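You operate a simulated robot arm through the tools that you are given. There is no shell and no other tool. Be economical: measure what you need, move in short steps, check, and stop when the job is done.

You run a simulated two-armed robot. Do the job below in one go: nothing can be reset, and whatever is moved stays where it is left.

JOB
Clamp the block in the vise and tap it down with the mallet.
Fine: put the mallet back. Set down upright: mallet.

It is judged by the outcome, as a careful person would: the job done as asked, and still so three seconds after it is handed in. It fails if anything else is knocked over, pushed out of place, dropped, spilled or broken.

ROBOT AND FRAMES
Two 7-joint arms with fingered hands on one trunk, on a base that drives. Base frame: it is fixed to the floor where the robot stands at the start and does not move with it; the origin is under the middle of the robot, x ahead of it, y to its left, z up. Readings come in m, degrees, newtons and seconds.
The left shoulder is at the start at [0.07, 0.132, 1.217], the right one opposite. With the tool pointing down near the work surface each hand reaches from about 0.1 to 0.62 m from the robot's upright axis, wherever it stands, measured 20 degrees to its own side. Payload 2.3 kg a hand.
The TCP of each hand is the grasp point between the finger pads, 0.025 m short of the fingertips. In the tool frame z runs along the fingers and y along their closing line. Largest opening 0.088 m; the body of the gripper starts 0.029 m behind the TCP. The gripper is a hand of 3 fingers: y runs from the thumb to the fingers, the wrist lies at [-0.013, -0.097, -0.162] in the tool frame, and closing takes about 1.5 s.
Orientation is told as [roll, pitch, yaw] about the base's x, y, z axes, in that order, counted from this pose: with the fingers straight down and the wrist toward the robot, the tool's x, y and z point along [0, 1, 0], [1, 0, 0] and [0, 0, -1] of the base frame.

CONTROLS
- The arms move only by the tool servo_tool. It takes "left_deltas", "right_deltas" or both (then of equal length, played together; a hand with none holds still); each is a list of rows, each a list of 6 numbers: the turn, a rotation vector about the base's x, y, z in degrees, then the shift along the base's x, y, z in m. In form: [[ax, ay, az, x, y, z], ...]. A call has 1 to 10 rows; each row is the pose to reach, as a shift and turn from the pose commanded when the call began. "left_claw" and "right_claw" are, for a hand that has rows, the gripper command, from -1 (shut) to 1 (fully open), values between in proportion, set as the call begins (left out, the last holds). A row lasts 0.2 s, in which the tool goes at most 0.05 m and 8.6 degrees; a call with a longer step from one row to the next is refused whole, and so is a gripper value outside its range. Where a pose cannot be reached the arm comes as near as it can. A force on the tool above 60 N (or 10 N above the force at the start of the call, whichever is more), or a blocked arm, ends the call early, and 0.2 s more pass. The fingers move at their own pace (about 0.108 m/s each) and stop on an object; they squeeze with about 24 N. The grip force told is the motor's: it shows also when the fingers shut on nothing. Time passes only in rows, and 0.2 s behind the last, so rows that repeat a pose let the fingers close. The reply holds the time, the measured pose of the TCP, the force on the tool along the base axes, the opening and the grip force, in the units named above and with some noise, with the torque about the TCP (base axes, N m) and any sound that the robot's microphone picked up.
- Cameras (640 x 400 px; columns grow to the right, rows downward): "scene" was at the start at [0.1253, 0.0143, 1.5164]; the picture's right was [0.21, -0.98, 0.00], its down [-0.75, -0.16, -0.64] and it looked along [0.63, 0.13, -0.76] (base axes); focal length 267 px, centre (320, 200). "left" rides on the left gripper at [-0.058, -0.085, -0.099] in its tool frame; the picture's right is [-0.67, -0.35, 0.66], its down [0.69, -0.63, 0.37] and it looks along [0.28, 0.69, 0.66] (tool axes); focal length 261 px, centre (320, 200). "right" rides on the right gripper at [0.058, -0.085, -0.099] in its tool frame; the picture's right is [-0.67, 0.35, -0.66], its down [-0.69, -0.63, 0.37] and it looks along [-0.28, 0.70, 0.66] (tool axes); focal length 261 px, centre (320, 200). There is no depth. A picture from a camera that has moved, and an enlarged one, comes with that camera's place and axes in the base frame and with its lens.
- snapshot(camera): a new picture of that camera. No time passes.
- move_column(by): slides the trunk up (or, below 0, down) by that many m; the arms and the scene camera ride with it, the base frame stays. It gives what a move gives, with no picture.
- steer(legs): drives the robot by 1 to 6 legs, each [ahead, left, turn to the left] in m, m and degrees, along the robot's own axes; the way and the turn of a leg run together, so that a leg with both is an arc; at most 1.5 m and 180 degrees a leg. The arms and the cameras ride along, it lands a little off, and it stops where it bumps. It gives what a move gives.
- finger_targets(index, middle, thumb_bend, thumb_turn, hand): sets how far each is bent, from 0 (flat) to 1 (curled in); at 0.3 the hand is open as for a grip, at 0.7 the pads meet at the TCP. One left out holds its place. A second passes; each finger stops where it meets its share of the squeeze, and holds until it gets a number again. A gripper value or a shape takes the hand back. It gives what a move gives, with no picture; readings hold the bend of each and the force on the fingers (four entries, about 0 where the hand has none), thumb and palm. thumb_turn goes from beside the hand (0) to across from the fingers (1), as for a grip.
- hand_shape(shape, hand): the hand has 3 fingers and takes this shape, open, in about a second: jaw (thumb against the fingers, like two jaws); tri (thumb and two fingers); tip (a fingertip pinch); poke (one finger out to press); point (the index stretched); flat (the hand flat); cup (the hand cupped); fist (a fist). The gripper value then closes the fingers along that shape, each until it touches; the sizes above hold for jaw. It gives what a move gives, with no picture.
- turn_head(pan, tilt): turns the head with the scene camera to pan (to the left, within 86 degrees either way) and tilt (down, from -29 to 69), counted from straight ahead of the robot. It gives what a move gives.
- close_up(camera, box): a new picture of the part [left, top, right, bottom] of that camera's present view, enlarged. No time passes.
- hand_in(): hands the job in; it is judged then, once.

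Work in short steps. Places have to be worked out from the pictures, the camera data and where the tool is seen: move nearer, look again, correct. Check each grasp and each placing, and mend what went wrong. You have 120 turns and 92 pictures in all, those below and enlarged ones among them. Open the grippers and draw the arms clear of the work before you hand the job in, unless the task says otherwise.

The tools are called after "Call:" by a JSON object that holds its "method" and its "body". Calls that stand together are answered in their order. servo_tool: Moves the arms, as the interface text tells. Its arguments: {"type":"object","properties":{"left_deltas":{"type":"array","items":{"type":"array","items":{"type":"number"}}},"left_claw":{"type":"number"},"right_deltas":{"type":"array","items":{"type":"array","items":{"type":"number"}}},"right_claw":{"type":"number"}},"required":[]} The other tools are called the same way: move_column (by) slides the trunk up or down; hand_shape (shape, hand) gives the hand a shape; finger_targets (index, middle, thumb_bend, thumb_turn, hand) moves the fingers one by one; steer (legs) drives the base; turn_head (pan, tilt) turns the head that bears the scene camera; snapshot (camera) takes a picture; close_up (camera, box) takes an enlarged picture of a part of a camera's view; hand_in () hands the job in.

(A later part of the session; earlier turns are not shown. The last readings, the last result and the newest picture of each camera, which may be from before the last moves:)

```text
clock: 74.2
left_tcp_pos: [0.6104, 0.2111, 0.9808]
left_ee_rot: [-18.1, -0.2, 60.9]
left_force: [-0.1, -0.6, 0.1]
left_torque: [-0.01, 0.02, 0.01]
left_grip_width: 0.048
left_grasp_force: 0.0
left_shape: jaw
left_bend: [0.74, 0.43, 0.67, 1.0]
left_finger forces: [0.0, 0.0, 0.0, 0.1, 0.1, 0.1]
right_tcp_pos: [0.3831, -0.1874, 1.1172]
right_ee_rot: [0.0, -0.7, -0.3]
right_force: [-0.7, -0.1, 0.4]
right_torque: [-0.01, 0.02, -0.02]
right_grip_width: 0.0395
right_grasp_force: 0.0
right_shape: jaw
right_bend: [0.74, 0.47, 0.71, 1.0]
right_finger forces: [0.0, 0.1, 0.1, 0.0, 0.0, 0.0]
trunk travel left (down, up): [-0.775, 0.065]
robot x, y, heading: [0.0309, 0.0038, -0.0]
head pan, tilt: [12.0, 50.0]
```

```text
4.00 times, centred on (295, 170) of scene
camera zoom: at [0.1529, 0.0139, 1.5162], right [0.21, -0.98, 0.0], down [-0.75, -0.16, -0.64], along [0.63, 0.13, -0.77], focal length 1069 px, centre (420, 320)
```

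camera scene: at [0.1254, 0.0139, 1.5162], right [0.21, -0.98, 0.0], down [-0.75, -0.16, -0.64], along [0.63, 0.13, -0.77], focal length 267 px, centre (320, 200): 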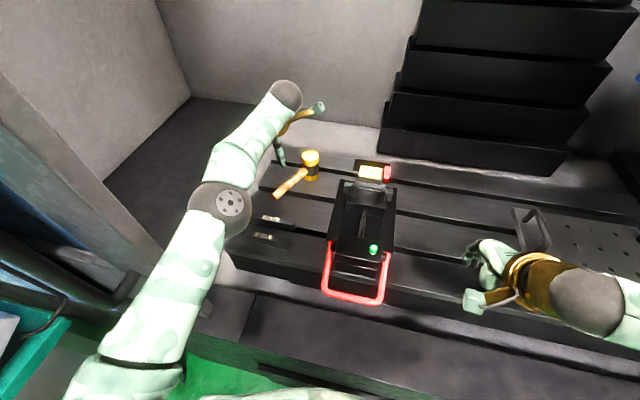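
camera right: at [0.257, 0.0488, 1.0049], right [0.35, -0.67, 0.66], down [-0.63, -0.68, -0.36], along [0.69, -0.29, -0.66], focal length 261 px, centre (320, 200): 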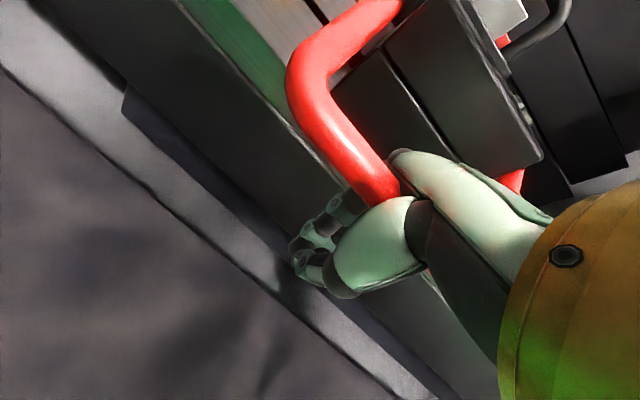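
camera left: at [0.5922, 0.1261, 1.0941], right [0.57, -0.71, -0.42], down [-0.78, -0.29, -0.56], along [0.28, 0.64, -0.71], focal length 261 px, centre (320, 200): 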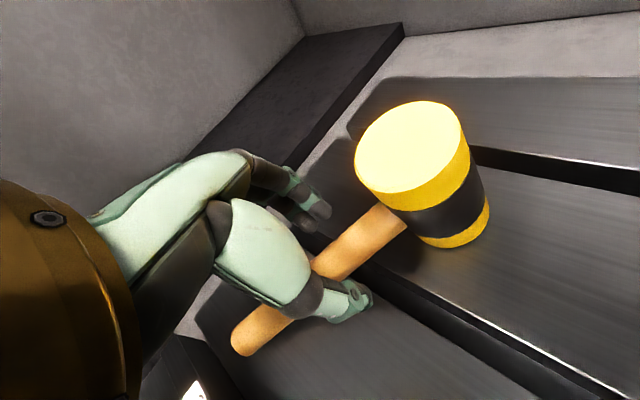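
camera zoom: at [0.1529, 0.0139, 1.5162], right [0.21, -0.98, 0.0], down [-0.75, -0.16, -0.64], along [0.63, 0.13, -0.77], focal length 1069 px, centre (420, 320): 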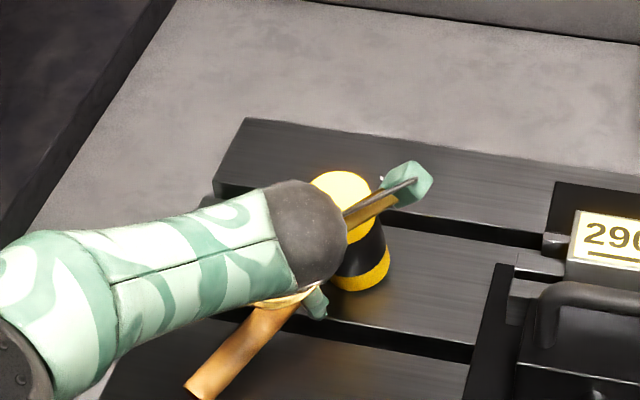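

The index finger likely hasn't opened, and the mallet leans. I open the hand fully so that it settles on its face, and look again.

Call:
{"method": "servo_tool", "body": {"left_deltas": [[0, 0, 0, 0, 0, 0], [0, 0, 0, 0, 0, 0], [0, 0, 0, 0, 0, 0], [0, 0, 0, 0, 0, 0], [0, 0, 0, 0, 0, 0]], "left_claw": 1}}

Call:
{"method": "snapshot", "body": {"camera": "left"}}

```text
clock: 75.4
left_tcp_pos: [0.6102, 0.2117, 0.9817]
left_ee_rot: [-17.9, -0.2, 61.0]
left_force: [-0.4, -0.8, 0.0]
left_torque: [-0.02, -0.04, 0.01]
left_grip_width: 0.0876
left_grasp_force: 0.0
left_shape: jaw
left_bend: [0.3, 0.3, 0.3, 0.98]
left_finger forces: [0.0, 0.0, 0.1, 0.1, 0.1, 0.1]
right_tcp_pos: [0.3822, -0.1877, 1.1178]
right_ee_rot: [0.0, -0.7, -0.4]
right_force: [0.4, 0.9, -0.3]
right_torque: [0.0, -0.01, -0.02]
right_grip_width: 0.0395
right_grasp_force: 0.0
right_shape: jaw
right_bend: [0.74, 0.47, 0.71, 1.0]
right_finger forces: [0.0, 0.0, 0.1, 0.0, 0.0, 0.0]
trunk travel left (down, up): [-0.775, 0.065]
robot x, y, heading: [0.0292, -0.0033, 0.3]
head pan, tilt: [12.0, 50.0]
```

```text
14 pictures are left
camera left: at [0.5923, 0.1261, 1.094], right [0.57, -0.71, -0.42], down [-0.78, -0.29, -0.56], along [0.28, 0.64, -0.71], focal length 261 px, centre (320, 200)
```

left: 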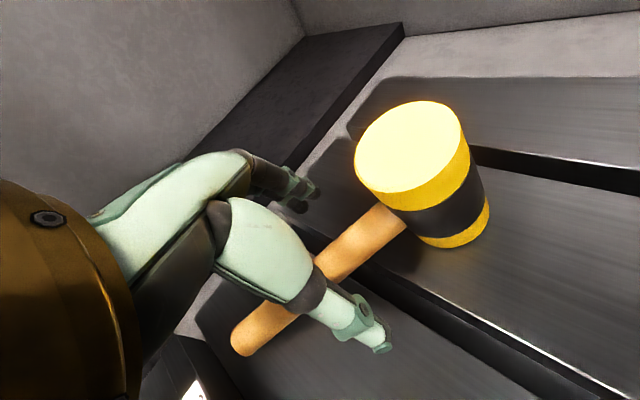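

The mallet rests stably, leaning on its handle end by about 14° – now square to my tilted hand. I shift 1 cm right so the handle is centred, and close with the pads a bit higher than before.

Call:
{"method": "servo_tool", "body": {"left_deltas": [[0, 0, 0, 0, -0.005, 0], [0, 0, 0, 0, -0.009, -0.001]]}}

Call:
{"method": "servo_tool", "body": {"left_deltas": [[0, 0, 0, 0, 0, 0], [0, 0, 0, 0, 0, 0], [0, 0, 0, 0, 0, 0], [0, 0, 0, 0, 0, 0], [0, 0, 0, 0, 0, 0], [0, 0, 0, 0, 0, 0]], "left_claw": -1}}

```text
clock: 76.0
left_tcp_pos: [0.6119, 0.202, 0.9795]
left_ee_rot: [-18.0, -0.1, 61.0]
left_force: [-0.8, 0.3, 0.1]
left_torque: [-0.01, -0.01, -0.02]
left_grip_width: 0.0874
left_grasp_force: 0.1
left_shape: jaw
left_bend: [0.3, 0.3, 0.3, 0.98]
left_finger forces: [0.1, 0.0, 0.1, 0.1, 0.0, 0.0]
right_tcp_pos: [0.3827, -0.188, 1.1177]
right_ee_rot: [0.0, -0.7, -0.4]
right_force: [-0.8, 0.6, 0.1]
right_torque: [-0.04, -0.02, 0.0]
right_grip_width: 0.0396
right_grasp_force: 0.1
right_shape: jaw
right_bend: [0.74, 0.47, 0.71, 1.0]
right_finger forces: [0.0, 0.0, 0.0, 0.1, 0.0, 0.0]
trunk travel left (down, up): [-0.775, 0.065]
robot x, y, heading: [0.0281, 0.0002, -0.2]
head pan, tilt: [12.0, 50.0]
```

```text
clock: 77.4
left_tcp_pos: [0.6129, 0.2031, 0.9773]
left_ee_rot: [-17.9, -0.1, 61.0]
left_force: [0.5, 0.1, 0.2]
left_torque: [0.01, 0.0, 0.02]
left_grip_width: 0.0087
left_grasp_force: 24.2
left_shape: jaw
left_bend: [0.73, 0.73, 0.8, 1.0]
left_finger forces: [0.1, 0.1, 0.0, 0.0, 0.0, 0.0]
right_tcp_pos: [0.3844, -0.1865, 1.1165]
right_ee_rot: [0.0, -0.5, -0.4]
right_force: [0.6, -1.3, 0.5]
right_torque: [0.02, 0.02, 0.0]
right_grip_width: 0.0394
right_grasp_force: 0.0
right_shape: jaw
right_bend: [0.74, 0.47, 0.71, 1.0]
right_finger forces: [0.0, 0.1, 0.1, 0.0, 0.0, 0.0]
trunk travel left (down, up): [-0.775, 0.065]
robot x, y, heading: [0.0255, 0.0018, -0.0]
head pan, tilt: [12.0, 50.0]
```

The fingers closed on nothing, so the handle is still above the pads. I open, rise another 16 mm, and close again.

Call:
{"method": "servo_tool", "body": {"left_deltas": [[0, 0, 0, 0, 0, 0], [0, 0, 0, 0, 0, 0], [0, 0, 0, 0, 0, 0], [0, 0, 0, 0, 0, 0], [0, 0, 0, 0, 0, 0.008], [0, 0, 0, 0, 0, 0.017]], "left_claw": 0.6}}

Call:
{"method": "servo_tool", "body": {"left_deltas": [[0, 0, 0, 0, 0, 0], [0, 0, 0, 0, 0, 0], [0, 0, 0, 0, 0, 0], [0, 0, 0, 0, 0, 0], [0, 0, 0, 0, 0, 0], [0, 0, 0, 0, 0, 0]], "left_claw": -1}}

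Call:
{"method": "snapshot", "body": {"camera": "left"}}

```text
clock: 78.8
left_tcp_pos: [0.6107, 0.2031, 0.9982]
left_ee_rot: [-18.0, -0.1, 61.0]
left_force: [-0.7, 0.0, -0.5]
left_torque: [-0.01, -0.02, 0.02]
left_grip_width: 0.0702
left_grasp_force: 0.1
left_shape: jaw
left_bend: [0.27, 0.34, 0.49, 0.99]
left_finger forces: [0.1, 0.0, 0.0, 0.0, 0.1, 0.1]
right_tcp_pos: [0.3829, -0.1877, 1.1175]
right_ee_rot: [0.0, -0.7, -0.5]
right_force: [0.0, -0.3, -0.1]
right_torque: [-0.05, 0.0, 0.01]
right_grip_width: 0.0394
right_grasp_force: 0.0
right_shape: jaw
right_bend: [0.74, 0.47, 0.71, 1.0]
right_finger forces: [0.0, 0.0, 0.1, 0.0, 0.0, 0.0]
trunk travel left (down, up): [-0.775, 0.065]
robot x, y, heading: [0.0278, -0.0015, -0.1]
head pan, tilt: [12.0, 50.0]
```

```text
clock: 80.2
left_tcp_pos: [0.6115, 0.2024, 0.9991]
left_ee_rot: [-18.0, -0.2, 61.0]
left_force: [-0.1, -1.1, 0.0]
left_torque: [0.01, -0.02, -0.01]
left_grip_width: 0.0
left_grasp_force: 24.1
left_shape: jaw
left_bend: [0.7, 0.7, 0.35, 1.0]
left_finger forces: [0.0, 0.1, 0.0, 0.1, 0.0, 0.0]
right_tcp_pos: [0.3832, -0.1881, 1.1164]
right_ee_rot: [0.0, -0.8, -0.4]
right_force: [0.4, 0.0, -0.3]
right_torque: [0.01, 0.05, 0.02]
right_grip_width: 0.0393
right_grasp_force: 0.1
right_shape: jaw
right_bend: [0.74, 0.47, 0.71, 1.0]
right_finger forces: [0.1, 0.0, 0.0, 0.1, 0.0, 0.0]
trunk travel left (down, up): [-0.775, 0.065]
robot x, y, heading: [0.0278, -0.0027, -0.1]
head pan, tilt: [12.0, 50.0]
```

```text
13 pictures are left
camera left: at [0.5927, 0.1166, 1.1102], right [0.57, -0.71, -0.42], down [-0.78, -0.29, -0.56], along [0.28, 0.64, -0.71], focal length 261 px, centre (320, 200)
```

left: 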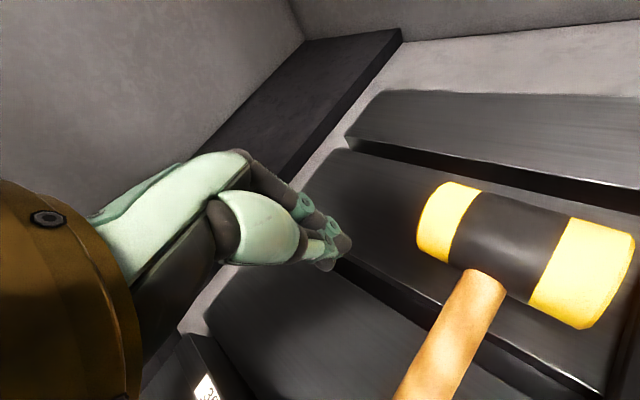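

The mallet has tipped over onto its side (head near (0.668,0.12), handle pointing to the robot). I must regrasp: lift the hand, open it, and turn to yaw 90° with a forward tilt, so that I close across the handle.

Call:
{"method": "servo_tool", "body": {"left_deltas": [[0, 0, 0, -0.01, 0, 0.03], [4.3, 7.9, 0, -0.02, 0, 0.06], [8.6, 15.8, 0, -0.04, 0, 0.09]], "left_claw": 1}}

Call:
{"method": "servo_tool", "body": {"left_deltas": [[0, 0, 7.5, -0.01, -0.01, 0], [0, 0, 15, -0.02, -0.03, 0], [0, 0, 22, -0.03, -0.05, 0], [0, 0, 28, -0.035, -0.068, 0]]}}

Call:
{"method": "servo_tool", "body": {"left_deltas": [[0, -8, 0, 0.01, 0, -0.01], [0, -16, 0, 0.02, 0, -0.02], [0, -24, 0, 0.03, 0, -0.03], [0, -28, 0, 0.03, 0, -0.04]]}}

Call:
{"method": "snapshot", "body": {"camera": "left"}}

```text
refused: row 2 steps farther than a row can; nothing moved
```

```text
clock: 81.2
left_tcp_pos: [0.5719, 0.1349, 0.9976]
left_ee_rot: [-18.0, -0.2, 89.0]
left_force: [-0.1, 0.5, 0.1]
left_torque: [-0.02, 0.01, 0.0]
left_grip_width: 0.0001
left_grasp_force: 23.7
left_shape: jaw
left_bend: [0.7, 0.7, 0.35, 1.0]
left_finger forces: [0.1, 0.1, 0.0, 0.0, 0.0, 0.1]
left hand out of reach, approached as far as the arm can: row 4
right_tcp_pos: [0.3829, -0.1903, 1.1171]
right_ee_rot: [0.2, -0.7, -0.5]
right_force: [0.4, 0.1, -0.8]
right_torque: [0.05, 0.01, -0.01]
right_grip_width: 0.0393
right_grasp_force: 0.1
right_shape: jaw
right_bend: [0.74, 0.47, 0.71, 1.0]
right_finger forces: [0.1, 0.0, 0.0, 0.0, 0.0, 0.0]
trunk travel left (down, up): [-0.775, 0.065]
robot x, y, heading: [0.0295, -0.0016, -0.1]
head pan, tilt: [12.0, 50.0]
```

```text
clock: 82.2
left_tcp_pos: [0.5963, 0.1365, 0.9653]
left_ee_rot: [-46.8, -1.0, 89.2]
left_force: [-0.3, 1.4, 28.4]
left_torque: [-0.11, -0.05, 0.02]
left_grip_width: 0.0
left_grasp_force: 24.0
left_shape: jaw
left_bend: [0.7, 0.7, 0.37, 1.0]
left_finger forces: [0.0, 31.0, 0.0, 0.0, 0.0, 0.0]
right_tcp_pos: [0.3752, -0.189, 1.1205]
right_ee_rot: [0.0, -1.1, -0.4]
right_force: [-0.2, 0.1, 0.0]
right_torque: [0.02, -0.04, 0.02]
right_grip_width: 0.0393
right_grasp_force: 0.0
right_shape: jaw
right_bend: [0.74, 0.47, 0.71, 1.0]
right_finger forces: [0.0, 0.1, 0.0, 0.1, 0.0, 0.1]
trunk travel left (down, up): [-0.775, 0.065]
robot x, y, heading: [0.0306, 0.0014, -0.1]
head pan, tilt: [12.0, 50.0]
```

```text
12 pictures are left
camera left: at [0.5644, 0.0509, 1.0755], right [0.93, -0.36, 0.04], down [-0.21, -0.62, -0.76], along [0.3, 0.7, -0.65], focal length 261 px, centre (320, 200)
```

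left: 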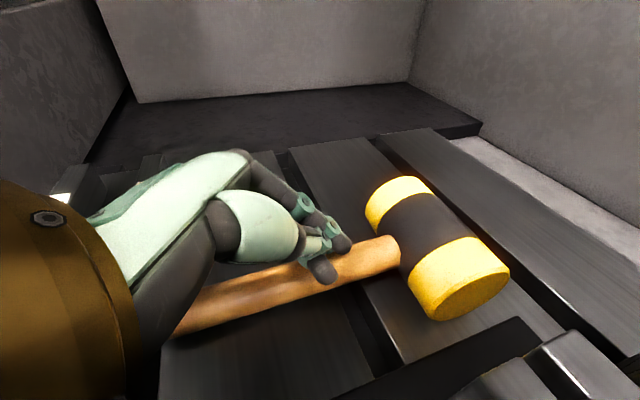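

My batch ran low after a refused step; the closed finger only pressed on the handle, nothing else moved. I lift, open, reduce the tilt a little and line up over the handle (y≈0.122).

Call:
{"method": "servo_tool", "body": {"left_deltas": [[0, 0, 0, 0, -0.005, 0.025], [0, 4, 0, 0.004, -0.01, 0.045], [0, 8, 0, 0.008, -0.014, 0.06], [0, 11, 0, 0.012, -0.014, 0.06], [0, 11, 0, 0.012, -0.014, 0.06], [0, 11, 0, 0.012, -0.014, 0.06]], "left_claw": 1}}

Call:
{"method": "snapshot", "body": {"camera": "left"}}

```text
clock: 83.6
left_tcp_pos: [0.6084, 0.1257, 1.0173]
left_ee_rot: [-35.0, -0.4, 89.0]
left_force: [-0.1, 0.4, 1.0]
left_torque: [0.01, 0.0, -0.02]
left_grip_width: 0.0876
left_grasp_force: 0.1
left_shape: jaw
left_bend: [0.3, 0.3, 0.3, 0.98]
left_finger forces: [0.0, 0.0, 0.1, 0.1, 0.1, 0.1]
left hand out of reach, approached as far as the arm can: row 4, 5, 6
right_tcp_pos: [0.3827, -0.1888, 1.1182]
right_ee_rot: [0.0, -0.7, -0.5]
right_force: [-0.5, -0.1, 0.3]
right_torque: [0.02, -0.01, -0.02]
right_grip_width: 0.0394
right_grasp_force: 0.0
right_shape: jaw
right_bend: [0.74, 0.47, 0.71, 1.0]
right_finger forces: [0.0, 0.0, 0.1, 0.0, 0.1, 0.0]
trunk travel left (down, up): [-0.775, 0.065]
robot x, y, heading: [0.0316, 0.0001, -0.1]
head pan, tilt: [12.0, 50.0]
```

```text
11 pictures are left
camera left: at [0.5986, 0.0398, 1.1322], right [0.92, -0.36, -0.16], down [-0.36, -0.62, -0.7], along [0.16, 0.7, -0.7], focal length 261 px, centre (320, 200)
```

left: 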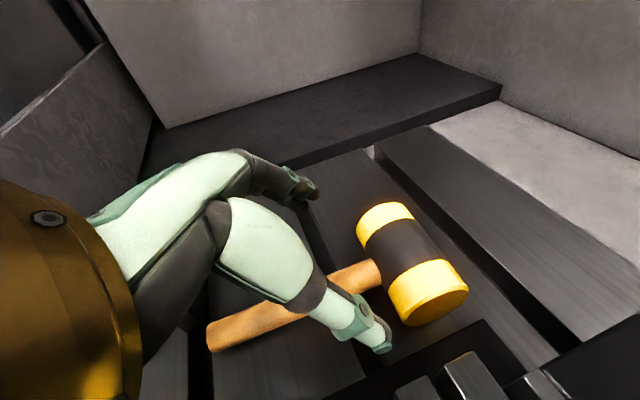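

The handle lies midway between thumb and fingers. I narrow the opening a bit (vise bed is near the thumb), descend, and close.

Call:
{"method": "servo_tool", "body": {"left_deltas": [[0, 0, 0, 0, 0, 0], [0, 0, 0, 0, 0, 0], [0, 0, 0, 0, 0.001, -0.02], [0, 0, 0, 0, 0.001, -0.04], [0, 0, 0, 0, 0.001, -0.053]], "left_claw": 0.35}}

Call:
{"method": "servo_tool", "body": {"left_deltas": [[0, 0, 0, 0, 0, 0], [0, 0, 0, 0, 0, 0], [0, 0, 0, 0, 0, 0], [0, 0, 0, 0, 0, 0], [0, 0, 0, 0, 0, 0]], "left_claw": -1}}

```text
clock: 84.8
left_tcp_pos: [0.5997, 0.1325, 0.9724]
left_ee_rot: [-35.0, -0.5, 89.1]
left_force: [0.6, 1.2, -0.4]
left_torque: [-0.01, 0.02, 0.01]
left_grip_width: 0.0598
left_grasp_force: 0.1
left_shape: jaw
left_bend: [0.28, 0.38, 0.6, 0.99]
left_finger forces: [0.0, 0.0, 0.0, 0.0, 0.0, 0.1]
left hand out of reach, approached as far as the arm can: row 3, 4, 5
right_tcp_pos: [0.3819, -0.1875, 1.1171]
right_ee_rot: [0.0, -0.7, -0.4]
right_force: [0.0, -1.0, 0.0]
right_torque: [0.02, 0.01, -0.01]
right_grip_width: 0.0394
right_grasp_force: 0.0
right_shape: jaw
right_bend: [0.74, 0.47, 0.71, 1.0]
right_finger forces: [0.0, 0.0, 0.0, 0.0, 0.1, 0.0]
trunk travel left (down, up): [-0.775, 0.065]
robot x, y, heading: [0.0249, 0.0002, 0.1]
head pan, tilt: [12.0, 50.0]
```

```text
clock: 86.0
left_tcp_pos: [0.5995, 0.1331, 0.9725]
left_ee_rot: [-35.0, -0.4, 89.0]
left_force: [0.4, 0.6, 0.3]
left_torque: [0.02, -0.02, 0.0]
left_grip_width: 0.0
left_grasp_force: 23.5
left_shape: jaw
left_bend: [0.7, 0.62, 0.43, 1.0]
left_finger forces: [0.0, 0.0, 0.0, 0.0, 0.0, 0.1]
right_tcp_pos: [0.3822, -0.1887, 1.1181]
right_ee_rot: [0.1, -0.6, -0.3]
right_force: [0.6, 0.0, 0.0]
right_torque: [-0.01, 0.01, 0.01]
right_grip_width: 0.0396
right_grasp_force: 0.1
right_shape: jaw
right_bend: [0.74, 0.47, 0.71, 1.0]
right_finger forces: [0.0, 0.1, 0.0, 0.0, 0.0, 0.2]
trunk travel left (down, up): [-0.775, 0.065]
robot x, y, heading: [0.0272, 0.001, -0.0]
head pan, tilt: [12.0, 50.0]
```

The arm stopped short at z 0.972, above the handle. I open, tilt 10° more, shift back a little, go lower and close again.

Call:
{"method": "servo_tool", "body": {"left_deltas": [[0, 0, 0, 0, 0, 0.01], [0, -5, 0, 0, -0.002, 0.015], [0, -10, 0, -0.004, -0.004, 0.015], [0, -10, 0, -0.006, -0.005, 0.015], [0, -10, 0, -0.007, -0.006, 0.0], [0, -10, 0, -0.007, -0.006, -0.011], [0, -10, 0, -0.007, -0.006, -0.012]], "left_claw": 0.35}}

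Call:
{"method": "snapshot", "body": {"camera": "left"}}

```text
clock: 87.6
left_tcp_pos: [0.6029, 0.1224, 0.9576]
left_ee_rot: [-45.0, -0.6, 89.2]
left_force: [0.3, -0.2, -0.6]
left_torque: [-0.01, -0.02, 0.01]
left_grip_width: 0.059
left_grasp_force: 0.0
left_shape: jaw
left_bend: [0.28, 0.38, 0.6, 1.0]
left_finger forces: [0.0, 0.0, 0.0, 0.0, 0.0, 0.0]
left hand out of reach, approached as far as the arm can: row 2, 3, 4, 5, 6, 7
right_tcp_pos: [0.3815, -0.1879, 1.1172]
right_ee_rot: [0.0, -0.7, -0.4]
right_force: [0.0, -0.1, 0.0]
right_torque: [0.04, -0.04, 0.02]
right_grip_width: 0.0392
right_grasp_force: 0.1
right_shape: jaw
right_bend: [0.74, 0.47, 0.71, 1.0]
right_finger forces: [0.0, 0.1, 0.0, 0.1, 0.0, 0.0]
trunk travel left (down, up): [-0.775, 0.065]
robot x, y, heading: [0.0294, 0.0013, -0.2]
head pan, tilt: [12.0, 50.0]
```

```text
10 pictures are left
camera left: at [0.5743, 0.0375, 1.0678], right [0.93, -0.36, 0.01], down [-0.23, -0.62, -0.75], along [0.28, 0.7, -0.66], focal length 261 px, centre (320, 200)
```

left: 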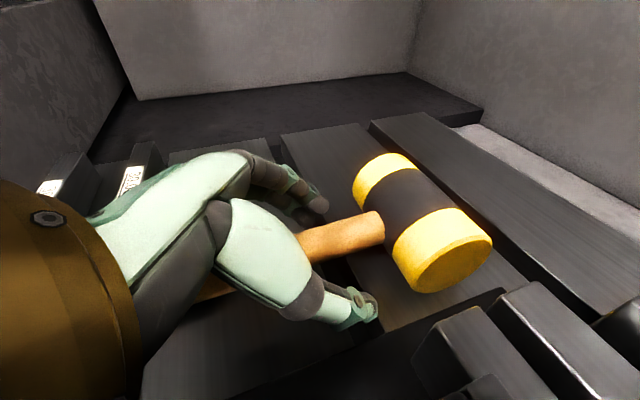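

The handle is now well between thumb and fingers, at depth. I close.

Call:
{"method": "servo_tool", "body": {"left_deltas": [[0, 0, 0, 0, 0, 0], [0, 0, 0, 0, 0, 0], [0, 0, 0, 0, 0, 0], [0, 0, 0, 0, 0, 0], [0, 0, 0, 0, 0, 0], [0, 0, 0, 0, 0, 0]], "left_claw": -1}}

```text
clock: 89.0
left_tcp_pos: [0.6035, 0.1221, 0.9576]
left_ee_rot: [-45.0, -0.8, 89.2]
left_force: [1.1, -0.3, 2.6]
left_torque: [0.1, -0.08, -0.05]
left_grip_width: 0.016
left_grasp_force: 23.6
left_shape: jaw
left_bend: [0.74, 0.48, 0.7, 1.0]
left_finger forces: [13.2, 7.7, 0.0, 0.0, 20.2, 0.1]
right_tcp_pos: [0.3824, -0.1882, 1.1167]
right_ee_rot: [0.0, -0.7, -0.4]
right_force: [-0.5, 0.9, 0.1]
right_torque: [0.0, 0.01, 0.0]
right_grip_width: 0.0394
right_grasp_force: 0.0
right_shape: jaw
right_bend: [0.74, 0.47, 0.71, 1.0]
right_finger forces: [0.0, 0.1, 0.0, 0.1, 0.0, 0.0]
trunk travel left (down, up): [-0.775, 0.065]
robot x, y, heading: [0.0274, -0.0002, -0.2]
head pan, tilt: [12.0, 50.0]
```

A firm grip now (13/8/20 N). I lift it and move back and left for free space.

Call:
{"method": "servo_tool", "body": {"left_deltas": [[0, 0, 0, 0, 0, 0.02], [0, 0, 0, 0, 0, 0.045], [0, 0, 0, -0.01, 0.005, 0.075], [0, 0, 0, -0.025, 0.01, 0.105], [0, 0, 0, -0.045, 0.015, 0.13], [0, 0, 0, -0.065, 0.02, 0.15], [0, 0, 0, -0.08, 0.03, 0.165]]}}

Call:
{"method": "snapshot", "body": {"camera": "left"}}

```text
clock: 90.6
left_tcp_pos: [0.6263, 0.1067, 1.1272]
left_ee_rot: [-45.0, -0.6, 89.1]
left_force: [0.6, 0.3, 0.7]
left_torque: [-0.01, 0.02, 0.04]
left_grip_width: 0.0114
left_grasp_force: 23.7
left_shape: jaw
left_bend: [0.75, 0.56, 0.76, 1.0]
left_finger forces: [0.0, 0.0, 0.0, 0.0, 0.0, 0.0]
left hand out of reach, approached as far as the arm can: row 1, 2, 3, 4, 5, 6, 7
right_tcp_pos: [0.3831, -0.1874, 1.1173]
right_ee_rot: [0.1, -0.7, -0.4]
right_force: [0.0, -0.4, -1.1]
right_torque: [-0.02, 0.01, -0.02]
right_grip_width: 0.0393
right_grasp_force: 0.0
right_shape: jaw
right_bend: [0.74, 0.47, 0.71, 1.0]
right_finger forces: [0.0, 0.0, 0.1, 0.0, 0.0, 0.0]
trunk travel left (down, up): [-0.775, 0.065]
robot x, y, heading: [0.0271, 0.0018, -0.1]
head pan, tilt: [12.0, 50.0]
```

```text
9 pictures are left
camera left: at [0.5975, 0.0212, 1.2378], right [0.93, -0.36, 0.01], down [-0.24, -0.62, -0.75], along [0.28, 0.7, -0.66], focal length 261 px, centre (320, 200)
```

left: 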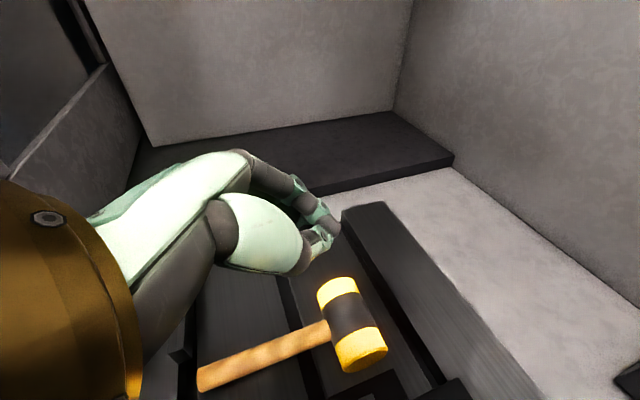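

The mallet slipped out because the earlier unreachable command dragged the hand forward. It lies where it was (handle y≈0.124, head x≈0.672). I re-base the command by pulling the hand back, then lower the trunk 8 cm for more reach.

Call:
{"method": "servo_tool", "body": {"left_deltas": [[0, 0, 0, -0.03, 0.005, 0.01], [0, 0, 0, -0.06, 0.01, 0.02], [0, 0, 0, -0.09, 0.015, 0.03], [0, 0, 0, -0.09, 0.015, 0.03], [0, 0, 0, -0.09, 0.015, 0.03]], "left_claw": 0.35}}

Call:
{"method": "move_column", "body": {"by": -0.08}}

```text
clock: 91.8
left_tcp_pos: [0.6206, 0.0984, 1.1681]
left_ee_rot: [-44.9, -0.5, 89.2]
left_force: [0.4, -0.2, 0.1]
left_torque: [-0.05, -0.03, 0.03]
left_grip_width: 0.0594
left_grasp_force: 0.1
left_shape: jaw
left_bend: [0.28, 0.38, 0.6, 1.0]
left_finger forces: [0.0, 0.0, 0.1, 0.0, 0.0, 0.0]
left hand out of reach, approached as far as the arm can: row 1, 2, 3, 4, 5
right_tcp_pos: [0.383, -0.1887, 1.1172]
right_ee_rot: [0.0, -0.7, -0.4]
right_force: [0.5, 0.2, -0.2]
right_torque: [-0.02, -0.01, 0.0]
right_grip_width: 0.0394
right_grasp_force: 0.1
right_shape: jaw
right_bend: [0.74, 0.47, 0.71, 1.0]
right_finger forces: [0.0, 0.0, 0.0, 0.0, 0.0, 0.0]
trunk travel left (down, up): [-0.775, 0.065]
robot x, y, heading: [0.0247, 0.0005, -0.3]
head pan, tilt: [12.0, 50.0]
```

```text
clock: 92.9
left_tcp_pos: [0.62, 0.0981, 1.0879]
left_ee_rot: [-45.0, -0.6, 89.2]
left_force: [-0.7, 0.5, 0.4]
left_torque: [-0.04, 0.01, 0.0]
left_grip_width: 0.0591
left_grasp_force: 0.2
left_shape: jaw
left_bend: [0.28, 0.38, 0.6, 1.0]
left_finger forces: [0.0, 0.0, 0.0, 0.0, 0.0, 0.0]
right_tcp_pos: [0.3822, -0.1885, 1.038]
right_ee_rot: [0.0, -0.8, -0.4]
right_force: [-0.2, 0.7, 0.2]
right_torque: [-0.01, 0.0, -0.03]
right_grip_width: 0.0395
right_grasp_force: 0.0
right_shape: jaw
right_bend: [0.74, 0.47, 0.71, 1.0]
right_finger forces: [0.1, 0.0, 0.0, 0.1, 0.1, 0.0]
trunk travel left (down, up): [-0.695, 0.145]
robot x, y, heading: [0.0235, -0.0021, -0.4]
head pan, tilt: [12.0, 50.0]
```

The limit is the wrist orientation, not distance. I untilt and reduce yaw to get back into a comfortable pose.

Call:
{"method": "servo_tool", "body": {"left_deltas": [[0, 8, 0, 0, 0.0, 0.01], [0, 16, 0, 0, 0.0, 0.02], [0, 24, 0, 0, 0.0, 0.03], [0, 32, 0, 0, 0.0, 0.04], [0, 40, 0, 0, 0.0, 0.05], [0, 45, 0, 0, 0.0, 0.05]]}}

Call:
{"method": "servo_tool", "body": {"left_deltas": [[0, 0, -8, 0, 0.0, 0.0], [0, 0, -16, 0, 0.0, 0.0], [0, 0, -24, 0, 0.0, 0.0], [0, 0, -29, 0, 0.0, 0.0]]}}

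```text
clock: 94.3
left_tcp_pos: [0.4986, 0.1031, 1.1022]
left_ee_rot: [-0.8, 0.2, 89.0]
left_force: [-0.1, 0.1, 0.3]
left_torque: [0.02, -0.02, -0.05]
left_grip_width: 0.0593
left_grasp_force: 0.1
left_shape: jaw
left_bend: [0.28, 0.38, 0.6, 0.99]
left_finger forces: [0.0, 0.0, 0.0, 0.0, 0.0, 0.0]
left hand out of reach, approached as far as the arm can: row 1, 2, 3, 4, 5, 6
right_tcp_pos: [0.3838, -0.1881, 1.0373]
right_ee_rot: [0.1, -0.7, -0.4]
right_force: [0.1, 0.4, -0.7]
right_torque: [0.0, 0.0, 0.02]
right_grip_width: 0.0394
right_grasp_force: 0.0
right_shape: jaw
right_bend: [0.74, 0.47, 0.71, 1.0]
right_finger forces: [0.1, 0.0, 0.0, 0.0, 0.0, 0.0]
trunk travel left (down, up): [-0.695, 0.145]
robot x, y, heading: [0.0271, 0.0037, -0.1]
head pan, tilt: [12.0, 50.0]
```

```text
clock: 95.3
left_tcp_pos: [0.5342, 0.0837, 1.1171]
left_ee_rot: [0.1, 0.1, 59.8]
left_force: [-1.0, 0.8, 0.4]
left_torque: [-0.04, -0.01, -0.05]
left_grip_width: 0.0592
left_grasp_force: 0.1
left_shape: jaw
left_bend: [0.28, 0.38, 0.6, 0.99]
left_finger forces: [0.0, 0.0, 0.0, 0.0, 0.0, 0.1]
left hand out of reach, approached as far as the arm can: row 1, 2, 3, 4
right_tcp_pos: [0.3824, -0.1897, 1.0369]
right_ee_rot: [0.0, -0.8, -0.4]
right_force: [0.5, 0.6, 0.2]
right_torque: [0.05, -0.01, -0.03]
right_grip_width: 0.0396
right_grasp_force: 0.1
right_shape: jaw
right_bend: [0.74, 0.47, 0.71, 1.0]
right_finger forces: [0.0, 0.1, 0.0, 0.0, 0.0, 0.0]
trunk travel left (down, up): [-0.695, 0.145]
robot x, y, heading: [0.027, 0.0022, -0.3]
head pan, tilt: [12.0, 50.0]
```

The left wrist is happiest with yaw ≤ 80° when extended. I go over the handle at x≈0.57 with yaw 80° and a 25° tilt.

Call:
{"method": "servo_tool", "body": {"left_deltas": [[0, 0, 5, 0.015, 0.02, 0], [0, 0, 10, 0.03, 0.04, -0.01], [0, 0, 15, 0.04, 0.042, -0.02], [0, 0, 20, 0.045, 0.042, -0.03]]}}

Call:
{"method": "servo_tool", "body": {"left_deltas": [[-1.4, -8.2, 0, 0, 0, 0], [-2.8, -16.4, 0, 0, 0, -0.01], [-4.3, -24.6, 0, 0, 0, -0.02]]}}

```text
clock: 96.3
left_tcp_pos: [0.5223, 0.1105, 1.0714]
left_ee_rot: [0.0, 0.0, 80.1]
left_force: [-0.7, -0.3, -0.1]
left_torque: [0.04, 0.01, 0.03]
left_grip_width: 0.0595
left_grasp_force: 0.1
left_shape: jaw
left_bend: [0.28, 0.38, 0.6, 0.99]
left_finger forces: [0.0, 0.0, 0.1, 0.0, 0.0, 0.1]
left hand out of reach, approached as far as the arm can: row 1, 2, 3, 4
right_tcp_pos: [0.3817, -0.19, 1.038]
right_ee_rot: [-0.1, -0.7, -0.5]
right_force: [-0.7, 1.0, 0.7]
right_torque: [-0.02, 0.01, -0.02]
right_grip_width: 0.0392
right_grasp_force: 0.0
right_shape: jaw
right_bend: [0.74, 0.47, 0.71, 1.0]
right_finger forces: [0.0, 0.1, 0.0, 0.0, 0.1, 0.1]
trunk travel left (down, up): [-0.695, 0.145]
robot x, y, heading: [0.0277, -0.0004, -0.1]
head pan, tilt: [12.0, 50.0]
```

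```text
clock: 97.1
left_tcp_pos: [0.523, 0.1077, 1.0541]
left_ee_rot: [-25.0, 0.1, 80.0]
left_force: [0.2, 0.7, 0.7]
left_torque: [0.02, -0.05, 0.02]
left_grip_width: 0.0593
left_grasp_force: 0.1
left_shape: jaw
left_bend: [0.28, 0.38, 0.6, 0.99]
left_finger forces: [0.1, 0.0, 0.1, 0.1, 0.1, 0.1]
right_tcp_pos: [0.3823, -0.188, 1.0368]
right_ee_rot: [0.0, -0.7, -0.5]
right_force: [-0.4, 0.1, 0.1]
right_torque: [-0.01, 0.01, -0.02]
right_grip_width: 0.0392
right_grasp_force: 0.0
right_shape: jaw
right_bend: [0.74, 0.47, 0.71, 1.0]
right_finger forces: [0.0, 0.0, 0.1, 0.1, 0.0, 0.1]
trunk travel left (down, up): [-0.695, 0.145]
robot x, y, heading: [0.0289, -0.0007, -0.1]
head pan, tilt: [12.0, 50.0]
```

With the tilt it is reachable. I move forward over the handle at x≈0.585 and look.

Call:
{"method": "servo_tool", "body": {"left_deltas": [[0, 0, 0, 0.02, 0.008, 0], [0, 0, 0, 0.04, 0.014, 0], [0, 0, 0, 0.062, 0.016, -0.01], [0, 0, 0, 0.062, 0.016, -0.04]]}}

Call:
{"method": "snapshot", "body": {"camera": "left"}}

```text
clock: 98.1
left_tcp_pos: [0.5851, 0.1252, 1.0118]
left_ee_rot: [-24.9, 0.1, 80.0]
left_force: [0.2, -0.1, 0.4]
left_torque: [-0.01, -0.01, 0.02]
left_grip_width: 0.0595
left_grasp_force: 0.0
left_shape: jaw
left_bend: [0.28, 0.38, 0.6, 0.99]
left_finger forces: [0.0, 0.0, 0.0, 0.0, 0.0, 0.1]
right_tcp_pos: [0.3837, -0.1886, 1.0371]
right_ee_rot: [0.0, -0.6, -0.5]
right_force: [0.0, -0.2, -0.1]
right_torque: [-0.02, 0.04, -0.01]
right_grip_width: 0.0394
right_grasp_force: 0.1
right_shape: jaw
right_bend: [0.74, 0.47, 0.71, 1.0]
right_finger forces: [0.0, 0.0, 0.1, 0.0, 0.1, 0.0]
trunk travel left (down, up): [-0.695, 0.145]
robot x, y, heading: [0.0261, 0.0028, -0.2]
head pan, tilt: [12.0, 50.0]
```

```text
8 pictures are left
camera left: at [0.5828, 0.0401, 1.1271], right [0.81, -0.5, -0.31], down [-0.57, -0.54, -0.62], along [0.14, 0.68, -0.72], focal length 261 px, centre (320, 200)
```

left: 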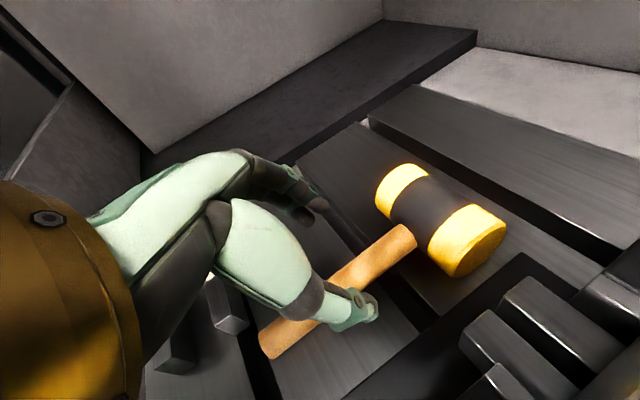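

Fully reachable now, handle centred (y≈0.1225). I descend to 0.957 and close.

Call:
{"method": "servo_tool", "body": {"left_deltas": [[0, 0, 0, 0.004, -0.002, -0.018], [0, 0, 0, 0.008, -0.003, -0.036], [0, 0, 0, 0.01, -0.003, -0.053], [0, 0, 0, 0.01, -0.003, -0.053]]}}

Call:
{"method": "servo_tool", "body": {"left_deltas": [[0, 0, 0, 0, 0, 0], [0, 0, 0, 0, 0, 0], [0, 0, 0, 0, 0, 0], [0, 0, 0, 0, 0, 0], [0, 0, 0, 0, 0, 0], [0, 0, 0, 0, 0, 0]], "left_claw": -1}}

```text
clock: 99.1
left_tcp_pos: [0.5929, 0.1196, 0.9593]
left_ee_rot: [-24.9, -0.1, 80.0]
left_force: [0.4, 0.3, 0.1]
left_torque: [0.01, -0.02, -0.03]
left_grip_width: 0.0595
left_grasp_force: 0.1
left_shape: jaw
left_bend: [0.28, 0.38, 0.6, 0.99]
left_finger forces: [0.1, 0.0, 0.1, 0.0, 0.0, 0.0]
right_tcp_pos: [0.3826, -0.1883, 1.0371]
right_ee_rot: [0.0, -0.8, -0.4]
right_force: [-0.1, -0.8, 0.4]
right_torque: [0.0, -0.04, -0.01]
right_grip_width: 0.0394
right_grasp_force: 0.0
right_shape: jaw
right_bend: [0.74, 0.47, 0.71, 1.0]
right_finger forces: [0.0, 0.0, 0.0, 0.1, 0.0, 0.0]
trunk travel left (down, up): [-0.695, 0.145]
robot x, y, heading: [0.0279, -0.0013, -0.1]
head pan, tilt: [12.0, 50.0]
```

```text
clock: 100.5
left_tcp_pos: [0.5942, 0.1181, 0.9602]
left_ee_rot: [-25.0, -0.1, 79.9]
left_force: [0.1, -0.2, 2.4]
left_torque: [0.03, -0.03, 0.01]
left_grip_width: 0.016
left_grasp_force: 24.1
left_shape: jaw
left_bend: [0.74, 0.47, 0.61, 1.0]
left_finger forces: [13.2, 7.5, 0.0, 0.0, 21.4, 0.0]
right_tcp_pos: [0.381, -0.1882, 1.0382]
right_ee_rot: [0.0, -0.7, -0.4]
right_force: [0.5, -0.3, -0.3]
right_torque: [0.0, 0.0, 0.0]
right_grip_width: 0.0395
right_grasp_force: 0.1
right_shape: jaw
right_bend: [0.74, 0.47, 0.71, 1.0]
right_finger forces: [0.0, 0.1, 0.1, 0.0, 0.0, 0.1]
trunk travel left (down, up): [-0.695, 0.145]
robot x, y, heading: [0.0298, -0.0002, -0.1]
head pan, tilt: [12.0, 50.0]
```

Firm grip (13/7.5/21 N, width 16 mm). I lift straight up in small steps and check reach and pose.

Call:
{"method": "servo_tool", "body": {"left_deltas": [[0, 0, 0, 0, 0, 0.015], [0, 0, 0, 0, 0, 0.03], [0, 0, 0, 0, 0, 0.05], [0, 0, 0, 0, 0.005, 0.07], [0, 0, 0, 0, 0.01, 0.09]]}}

Call:
{"method": "snapshot", "body": {"camera": "left"}}

```text
clock: 101.7
left_tcp_pos: [0.5941, 0.1294, 1.052]
left_ee_rot: [-24.9, 0.1, 80.0]
left_force: [-0.1, 0.1, 0.2]
left_torque: [-0.01, -0.01, -0.03]
left_grip_width: 0.0104
left_grasp_force: 23.5
left_shape: jaw
left_bend: [0.75, 0.54, 0.7, 1.0]
left_finger forces: [0.1, 0.1, 0.0, 0.1, 0.1, 0.0]
right_tcp_pos: [0.3819, -0.188, 1.0382]
right_ee_rot: [0.1, -0.7, -0.4]
right_force: [0.3, -0.1, -0.5]
right_torque: [0.0, 0.0, -0.01]
right_grip_width: 0.0395
right_grasp_force: 0.0
right_shape: jaw
right_bend: [0.74, 0.47, 0.71, 1.0]
right_finger forces: [0.1, 0.0, 0.0, 0.1, 0.0, 0.0]
trunk travel left (down, up): [-0.695, 0.145]
robot x, y, heading: [0.0288, -0.0021, -0.1]
head pan, tilt: [12.0, 50.0]
```

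```text
7 pictures are left
camera left: at [0.59, 0.0441, 1.1674], right [0.81, -0.5, -0.31], down [-0.57, -0.54, -0.62], along [0.14, 0.68, -0.72], focal length 261 px, centre (320, 200)
```

left: 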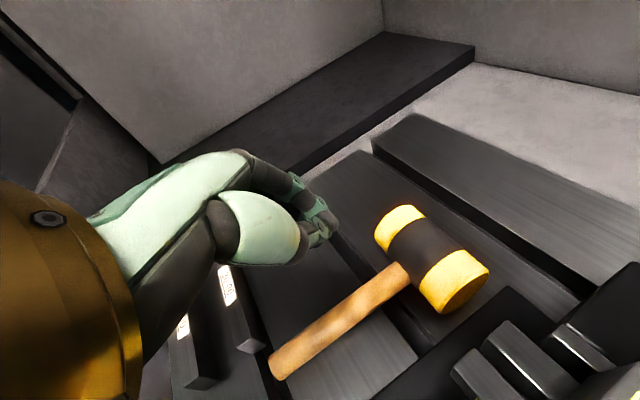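

It slipped out downward: the pads were slightly too high on the handle. The mallet is nearly unchanged (handle y≈0.125 at x 0.594). I open and go ~8 mm lower this time, until the tips nearly meet the table.

Call:
{"method": "servo_tool", "body": {"left_deltas": [[0, 0, 0, 0, 0, 0], [0, 0, 0, 0, -0.002, 0], [0, 0, 0, 0, -0.004, -0.02], [0, 0, 0, 0, -0.004, -0.06], [0, 0, 0, 0, -0.004, -0.09], [0, 0, 0, 0, -0.004, -0.097], [0, 0, 0, 0, -0.004, -0.102]], "left_claw": 0.35}}

Call:
{"method": "servo_tool", "body": {"left_deltas": [[0, 0, 0, 0, 0, 0], [0, 0, 0, 0, 0, 0], [0, 0, 0, 0, 0, 0], [0, 0, 0, 0, 0, 0], [0, 0, 0, 0, 0, 0], [0, 0, 0, 0, 0, 0]], "left_claw": -1}}

```text
clock: 103.3
left_tcp_pos: [0.5925, 0.1253, 0.9495]
left_ee_rot: [-24.9, -0.1, 79.9]
left_force: [0.3, -0.3, 0.5]
left_torque: [0.01, 0.01, 0.03]
left_grip_width: 0.0591
left_grasp_force: 0.0
left_shape: jaw
left_bend: [0.28, 0.38, 0.6, 1.0]
left_finger forces: [0.0, 0.0, 0.0, 0.1, 0.0, 0.1]
right_tcp_pos: [0.3831, -0.1883, 1.0377]
right_ee_rot: [0.0, -0.7, -0.4]
right_force: [-0.1, -0.3, 0.0]
right_torque: [0.0, 0.0, 0.04]
right_grip_width: 0.0393
right_grasp_force: 0.0
right_shape: jaw
right_bend: [0.74, 0.47, 0.71, 1.0]
right_finger forces: [0.1, 0.1, 0.0, 0.0, 0.1, 0.0]
trunk travel left (down, up): [-0.695, 0.145]
robot x, y, heading: [0.0306, 0.0002, 0.1]
head pan, tilt: [12.0, 50.0]
```

```text
clock: 104.7
left_tcp_pos: [0.5937, 0.1251, 0.9496]
left_ee_rot: [-24.9, 0.1, 80.0]
left_force: [0.4, -0.8, -1.6]
left_torque: [-0.02, -0.02, 0.03]
left_grip_width: 0.0096
left_grasp_force: 23.4
left_shape: jaw
left_bend: [0.75, 0.74, 0.77, 1.0]
left_finger forces: [10.5, 0.0, 0.0, 0.0, 15.2, 0.1]
right_tcp_pos: [0.3823, -0.1887, 1.0373]
right_ee_rot: [-0.1, -0.7, -0.3]
right_force: [-0.2, 0.2, -0.8]
right_torque: [0.01, 0.01, -0.02]
right_grip_width: 0.0393
right_grasp_force: 0.0
right_shape: jaw
right_bend: [0.74, 0.47, 0.71, 1.0]
right_finger forces: [0.1, 0.1, 0.0, 0.0, 0.1, 0.0]
trunk travel left (down, up): [-0.695, 0.145]
robot x, y, heading: [0.0264, 0.0024, -0.2]
head pan, tilt: [12.0, 50.0]
```

Now the pads are under the handle's centre (caged). I lift gently.

Call:
{"method": "servo_tool", "body": {"left_deltas": [[0, 0, 0, 0, 0, 0.01], [0, 0, 0, 0, 0, 0.025], [0, 0, 0, 0, 0, 0.04], [0, 0, 0, 0, 0, 0.06], [0, 0, 0, 0, 0.005, 0.08], [0, 0, 0, 0, 0.01, 0.105], [0, 0, 0, 0, 0.015, 0.13]]}}

Call:
{"method": "snapshot", "body": {"camera": "left"}}

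```text
clock: 106.3
left_tcp_pos: [0.5924, 0.1399, 1.0814]
left_ee_rot: [-24.7, 0.2, 80.0]
left_force: [-0.1, 0.2, -4.6]
left_torque: [-0.01, 0.22, -0.03]
left_grip_width: 0.0087
left_grasp_force: 24.3
left_shape: jaw
left_bend: [0.75, 0.74, 0.76, 1.0]
left_finger forces: [8.3, 0.1, 0.0, 0.1, 17.9, 3.5]
right_tcp_pos: [0.3832, -0.1885, 1.0371]
right_ee_rot: [0.0, -0.7, -0.3]
right_force: [-0.2, 0.6, 0.9]
right_torque: [0.02, -0.02, 0.01]
right_grip_width: 0.0395
right_grasp_force: 0.0
right_shape: jaw
right_bend: [0.74, 0.47, 0.71, 1.0]
right_finger forces: [0.0, 0.0, 0.0, 0.1, 0.0, 0.0]
trunk travel left (down, up): [-0.695, 0.145]
robot x, y, heading: [0.0297, 0.0012, 0.1]
head pan, tilt: [12.0, 50.0]
```

```text
6 pictures are left
camera left: at [0.5899, 0.0552, 1.196], right [0.81, -0.5, -0.31], down [-0.57, -0.54, -0.62], along [0.14, 0.68, -0.72], focal length 261 px, centre (320, 200)
```

left: 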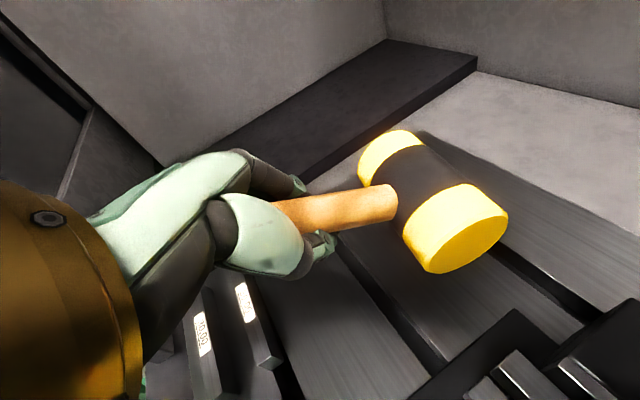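

The mallet is held (about 4.6 N). Now I roll the hand about the handle axis by 80° (fingers toward the right, wrist up-left) while rising and coming back, to bring the head axis upright.

Call:
{"method": "servo_tool", "body": {"left_deltas": [[-7.9, 1.4, 0, -0.003, 0, 0.015], [-15.8, 2.7, 0, -0.006, 0, 0.03], [-23.6, 4.1, 0, -0.01, 0, 0.045], [-31.5, 5.4, 0, -0.015, 0, 0.06], [-39.4, 6.8, 0, -0.02, 0, 0.07], [-47.3, 8.2, 0, -0.027, 0, 0.08], [-55.2, 9.5, 0, -0.034, 0, 0.085], [-63, 10.9, 0, -0.041, 0, 0.09], [-70.9, 12.2, 0, -0.048, 0, 0.09], [-78.8, 13.6, 0, -0.055, 0, 0.09]]}}

Call:
{"method": "snapshot", "body": {"camera": "scene"}}

```text
clock: 108.5
left_tcp_pos: [0.5407, 0.1419, 1.1691]
left_ee_rot: [-26.3, 80.1, 79.0]
left_force: [-0.2, -0.2, -3.4]
left_torque: [0.02, 0.2, 0.03]
left_grip_width: 0.0085
left_grasp_force: 24.4
left_shape: jaw
left_bend: [0.75, 0.74, 0.77, 1.0]
left_finger forces: [9.0, 0.0, 0.0, 0.0, 5.4, 0.0]
right_tcp_pos: [0.3837, -0.1884, 1.0372]
right_ee_rot: [-0.2, -0.6, -0.5]
right_force: [0.5, -0.5, -0.2]
right_torque: [-0.01, 0.0, 0.01]
right_grip_width: 0.0392
right_grasp_force: 0.1
right_shape: jaw
right_bend: [0.74, 0.47, 0.71, 1.0]
right_finger forces: [0.0, 0.1, 0.1, 0.0, 0.0, 0.0]
trunk travel left (down, up): [-0.695, 0.145]
robot x, y, heading: [0.0318, 0.0007, 0.0]
head pan, tilt: [12.0, 50.0]
```

```text
5 pictures are left
camera scene: at [0.1542, 0.0147, 1.4361], right [0.21, -0.98, 0.0], down [-0.75, -0.16, -0.64], along [0.63, 0.13, -0.77], focal length 267 px, centre (320, 200)
```

scene: 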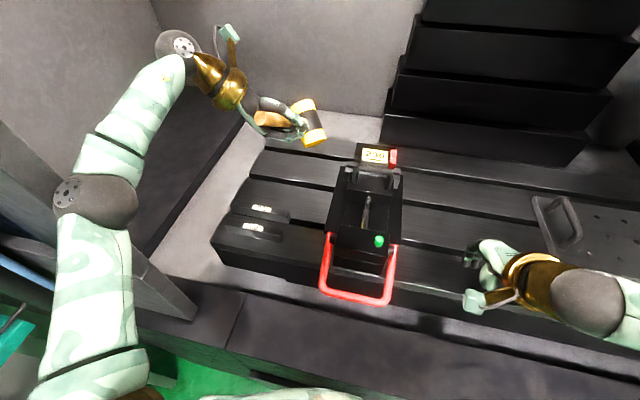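

The mallet is held but droops ~40° with the head forward-right-down. I pitch the hand up 20° about the handle's cross-axis and carry it so the head is above the block, then verify.

Call:
{"method": "servo_tool", "body": {"left_deltas": [[-4.2, -5.2, 0, 0, -0.02, 0.005], [-8.4, -10.4, 0, 0, -0.04, 0.01], [-12.6, -15.6, 0, 0, -0.06, 0.01], [-12.6, -15.6, 0, 0, -0.08, 0.01], [-12.6, -15.6, 0, 0, -0.095, 0.01]]}}

Call:
{"method": "close_up", "body": {"camera": "scene", "box": [250, 80, 430, 220]}}

```text
clock: 109.7
left_tcp_pos: [0.5402, 0.0456, 1.1774]
left_ee_rot: [-115.3, 72.5, -8.5]
left_force: [0.2, 0.1, -3.8]
left_torque: [0.02, 0.29, 0.04]
left_grip_width: 0.0081
left_grasp_force: 24.1
left_shape: jaw
left_bend: [0.75, 0.74, 0.77, 1.0]
left_finger forces: [11.1, 0.0, 0.1, 0.1, 6.8, 0.0]
right_tcp_pos: [0.385, -0.1889, 1.036]
right_ee_rot: [0.0, -0.6, -0.4]
right_force: [0.5, 0.0, 0.0]
right_torque: [0.03, -0.01, -0.01]
right_grip_width: 0.0396
right_grasp_force: 0.0
right_shape: jaw
right_bend: [0.74, 0.47, 0.71, 1.0]
right_finger forces: [0.0, 0.0, 0.1, 0.0, 0.0, 0.0]
trunk travel left (down, up): [-0.695, 0.145]
robot x, y, heading: [0.0279, -0.0003, 0.1]
head pan, tilt: [12.0, 50.0]
```

```text
2.86 times, centred on (340, 150) of scene
camera zoom: at [0.156, 0.0134, 1.4359], right [0.21, -0.98, 0.0], down [-0.75, -0.16, -0.64], along [0.63, 0.13, -0.77], focal length 764 px, centre (263, 343)
```

zoom: 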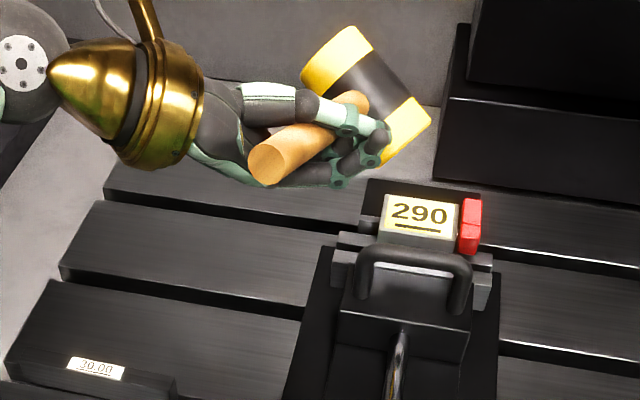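

From the torque and picture: head centre lies ~8.5 cm straight ahead of the TCP, drooping 22°, and its axis is rolled ~50° past vertical. I roll back +50° about the handle axis and check.

Call:
{"method": "servo_tool", "body": {"left_deltas": [[7.7, 0, -3.1, 0, 0.0, 0.005], [15.3, 0, -6.2, 0, 0, 0.01], [23, 0, -9.2, 0, 0, 0.01], [30.7, 0, -12.3, 0, 0, 0.01], [38.3, 0, -15.4, 0, 0, 0.01], [46, 0, -18.5, 0, 0, 0.01]]}}

Call:
{"method": "close_up", "body": {"camera": "scene", "box": [250, 80, 430, 220]}}

```text
clock: 111.1
left_tcp_pos: [0.5233, 0.0607, 1.1764]
left_ee_rot: [-25.9, 48.2, 55.0]
left_force: [-0.2, 0.1, -4.9]
left_torque: [0.06, 0.23, 0.03]
left_grip_width: 0.0082
left_grasp_force: 23.8
left_shape: jaw
left_bend: [0.75, 0.74, 0.77, 1.0]
left_finger forces: [7.6, 0.0, 0.0, 0.0, 4.6, 1.1]
left hand out of reach, approached as far as the arm can: row 5, 6
right_tcp_pos: [0.3834, -0.1869, 1.0374]
right_ee_rot: [-0.1, -0.7, -0.5]
right_force: [0.6, 0.5, -0.7]
right_torque: [0.01, -0.02, -0.03]
right_grip_width: 0.0394
right_grasp_force: 0.1
right_shape: jaw
right_bend: [0.74, 0.47, 0.71, 1.0]
right_finger forces: [0.1, 0.0, 0.0, 0.1, 0.1, 0.0]
trunk travel left (down, up): [-0.695, 0.145]
robot x, y, heading: [0.029, -0.0007, -0.2]
head pan, tilt: [12.0, 50.0]
```

```text
2.86 times, centred on (340, 150) of scene
camera zoom: at [0.1538, 0.016, 1.4361], right [0.21, -0.98, 0.0], down [-0.75, -0.16, -0.64], along [0.63, 0.13, -0.77], focal length 764 px, centre (263, 343)
```

zoom: 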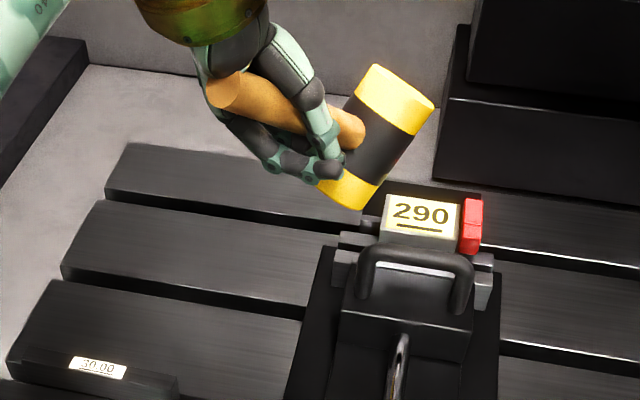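

Now the roll is nearly right (≈17° off) but the droop is ~48° (torque lever only 4.9 cm). I pitch the hand up about 45° with a small roll correction, watching the torque lever.

Call:
{"method": "servo_tool", "body": {"left_deltas": [[-2.5, -7.8, 0, 0, 0, 0.005], [-5, -15.6, 0, 0, 0, 0.01], [-7.5, -23.4, 0, 0, 0, 0.015], [-10, -31.2, 0, 0, 0, 0.015], [-12.5, -39, 0, 0, 0, 0.015], [-14, -46, 0, 0, 0, 0.015]]}}

```text
clock: 112.5
left_tcp_pos: [0.5286, 0.0473, 1.1886]
left_ee_rot: [-73.1, 19.6, 26.4]
left_force: [0.0, 0.2, -3.1]
left_torque: [0.06, 0.28, -0.01]
left_grip_width: 0.0083
left_grasp_force: 24.7
left_shape: jaw
left_bend: [0.75, 0.74, 0.77, 1.0]
left_finger forces: [8.4, 0.0, 0.0, 0.0, 5.0, 2.5]
right_tcp_pos: [0.387, -0.1981, 1.0331]
right_ee_rot: [0.5, -0.4, -0.4]
right_force: [-0.6, 0.1, 0.3]
right_torque: [0.0, 0.01, 0.01]
right_grip_width: 0.0392
right_grasp_force: 0.0
right_shape: jaw
right_bend: [0.74, 0.47, 0.71, 1.0]
right_finger forces: [0.0, 0.0, 0.1, 0.0, 0.1, 0.1]
trunk travel left (down, up): [-0.695, 0.145]
robot x, y, heading: [0.0269, 0.0007, -0.4]
head pan, tilt: [12.0, 50.0]
```

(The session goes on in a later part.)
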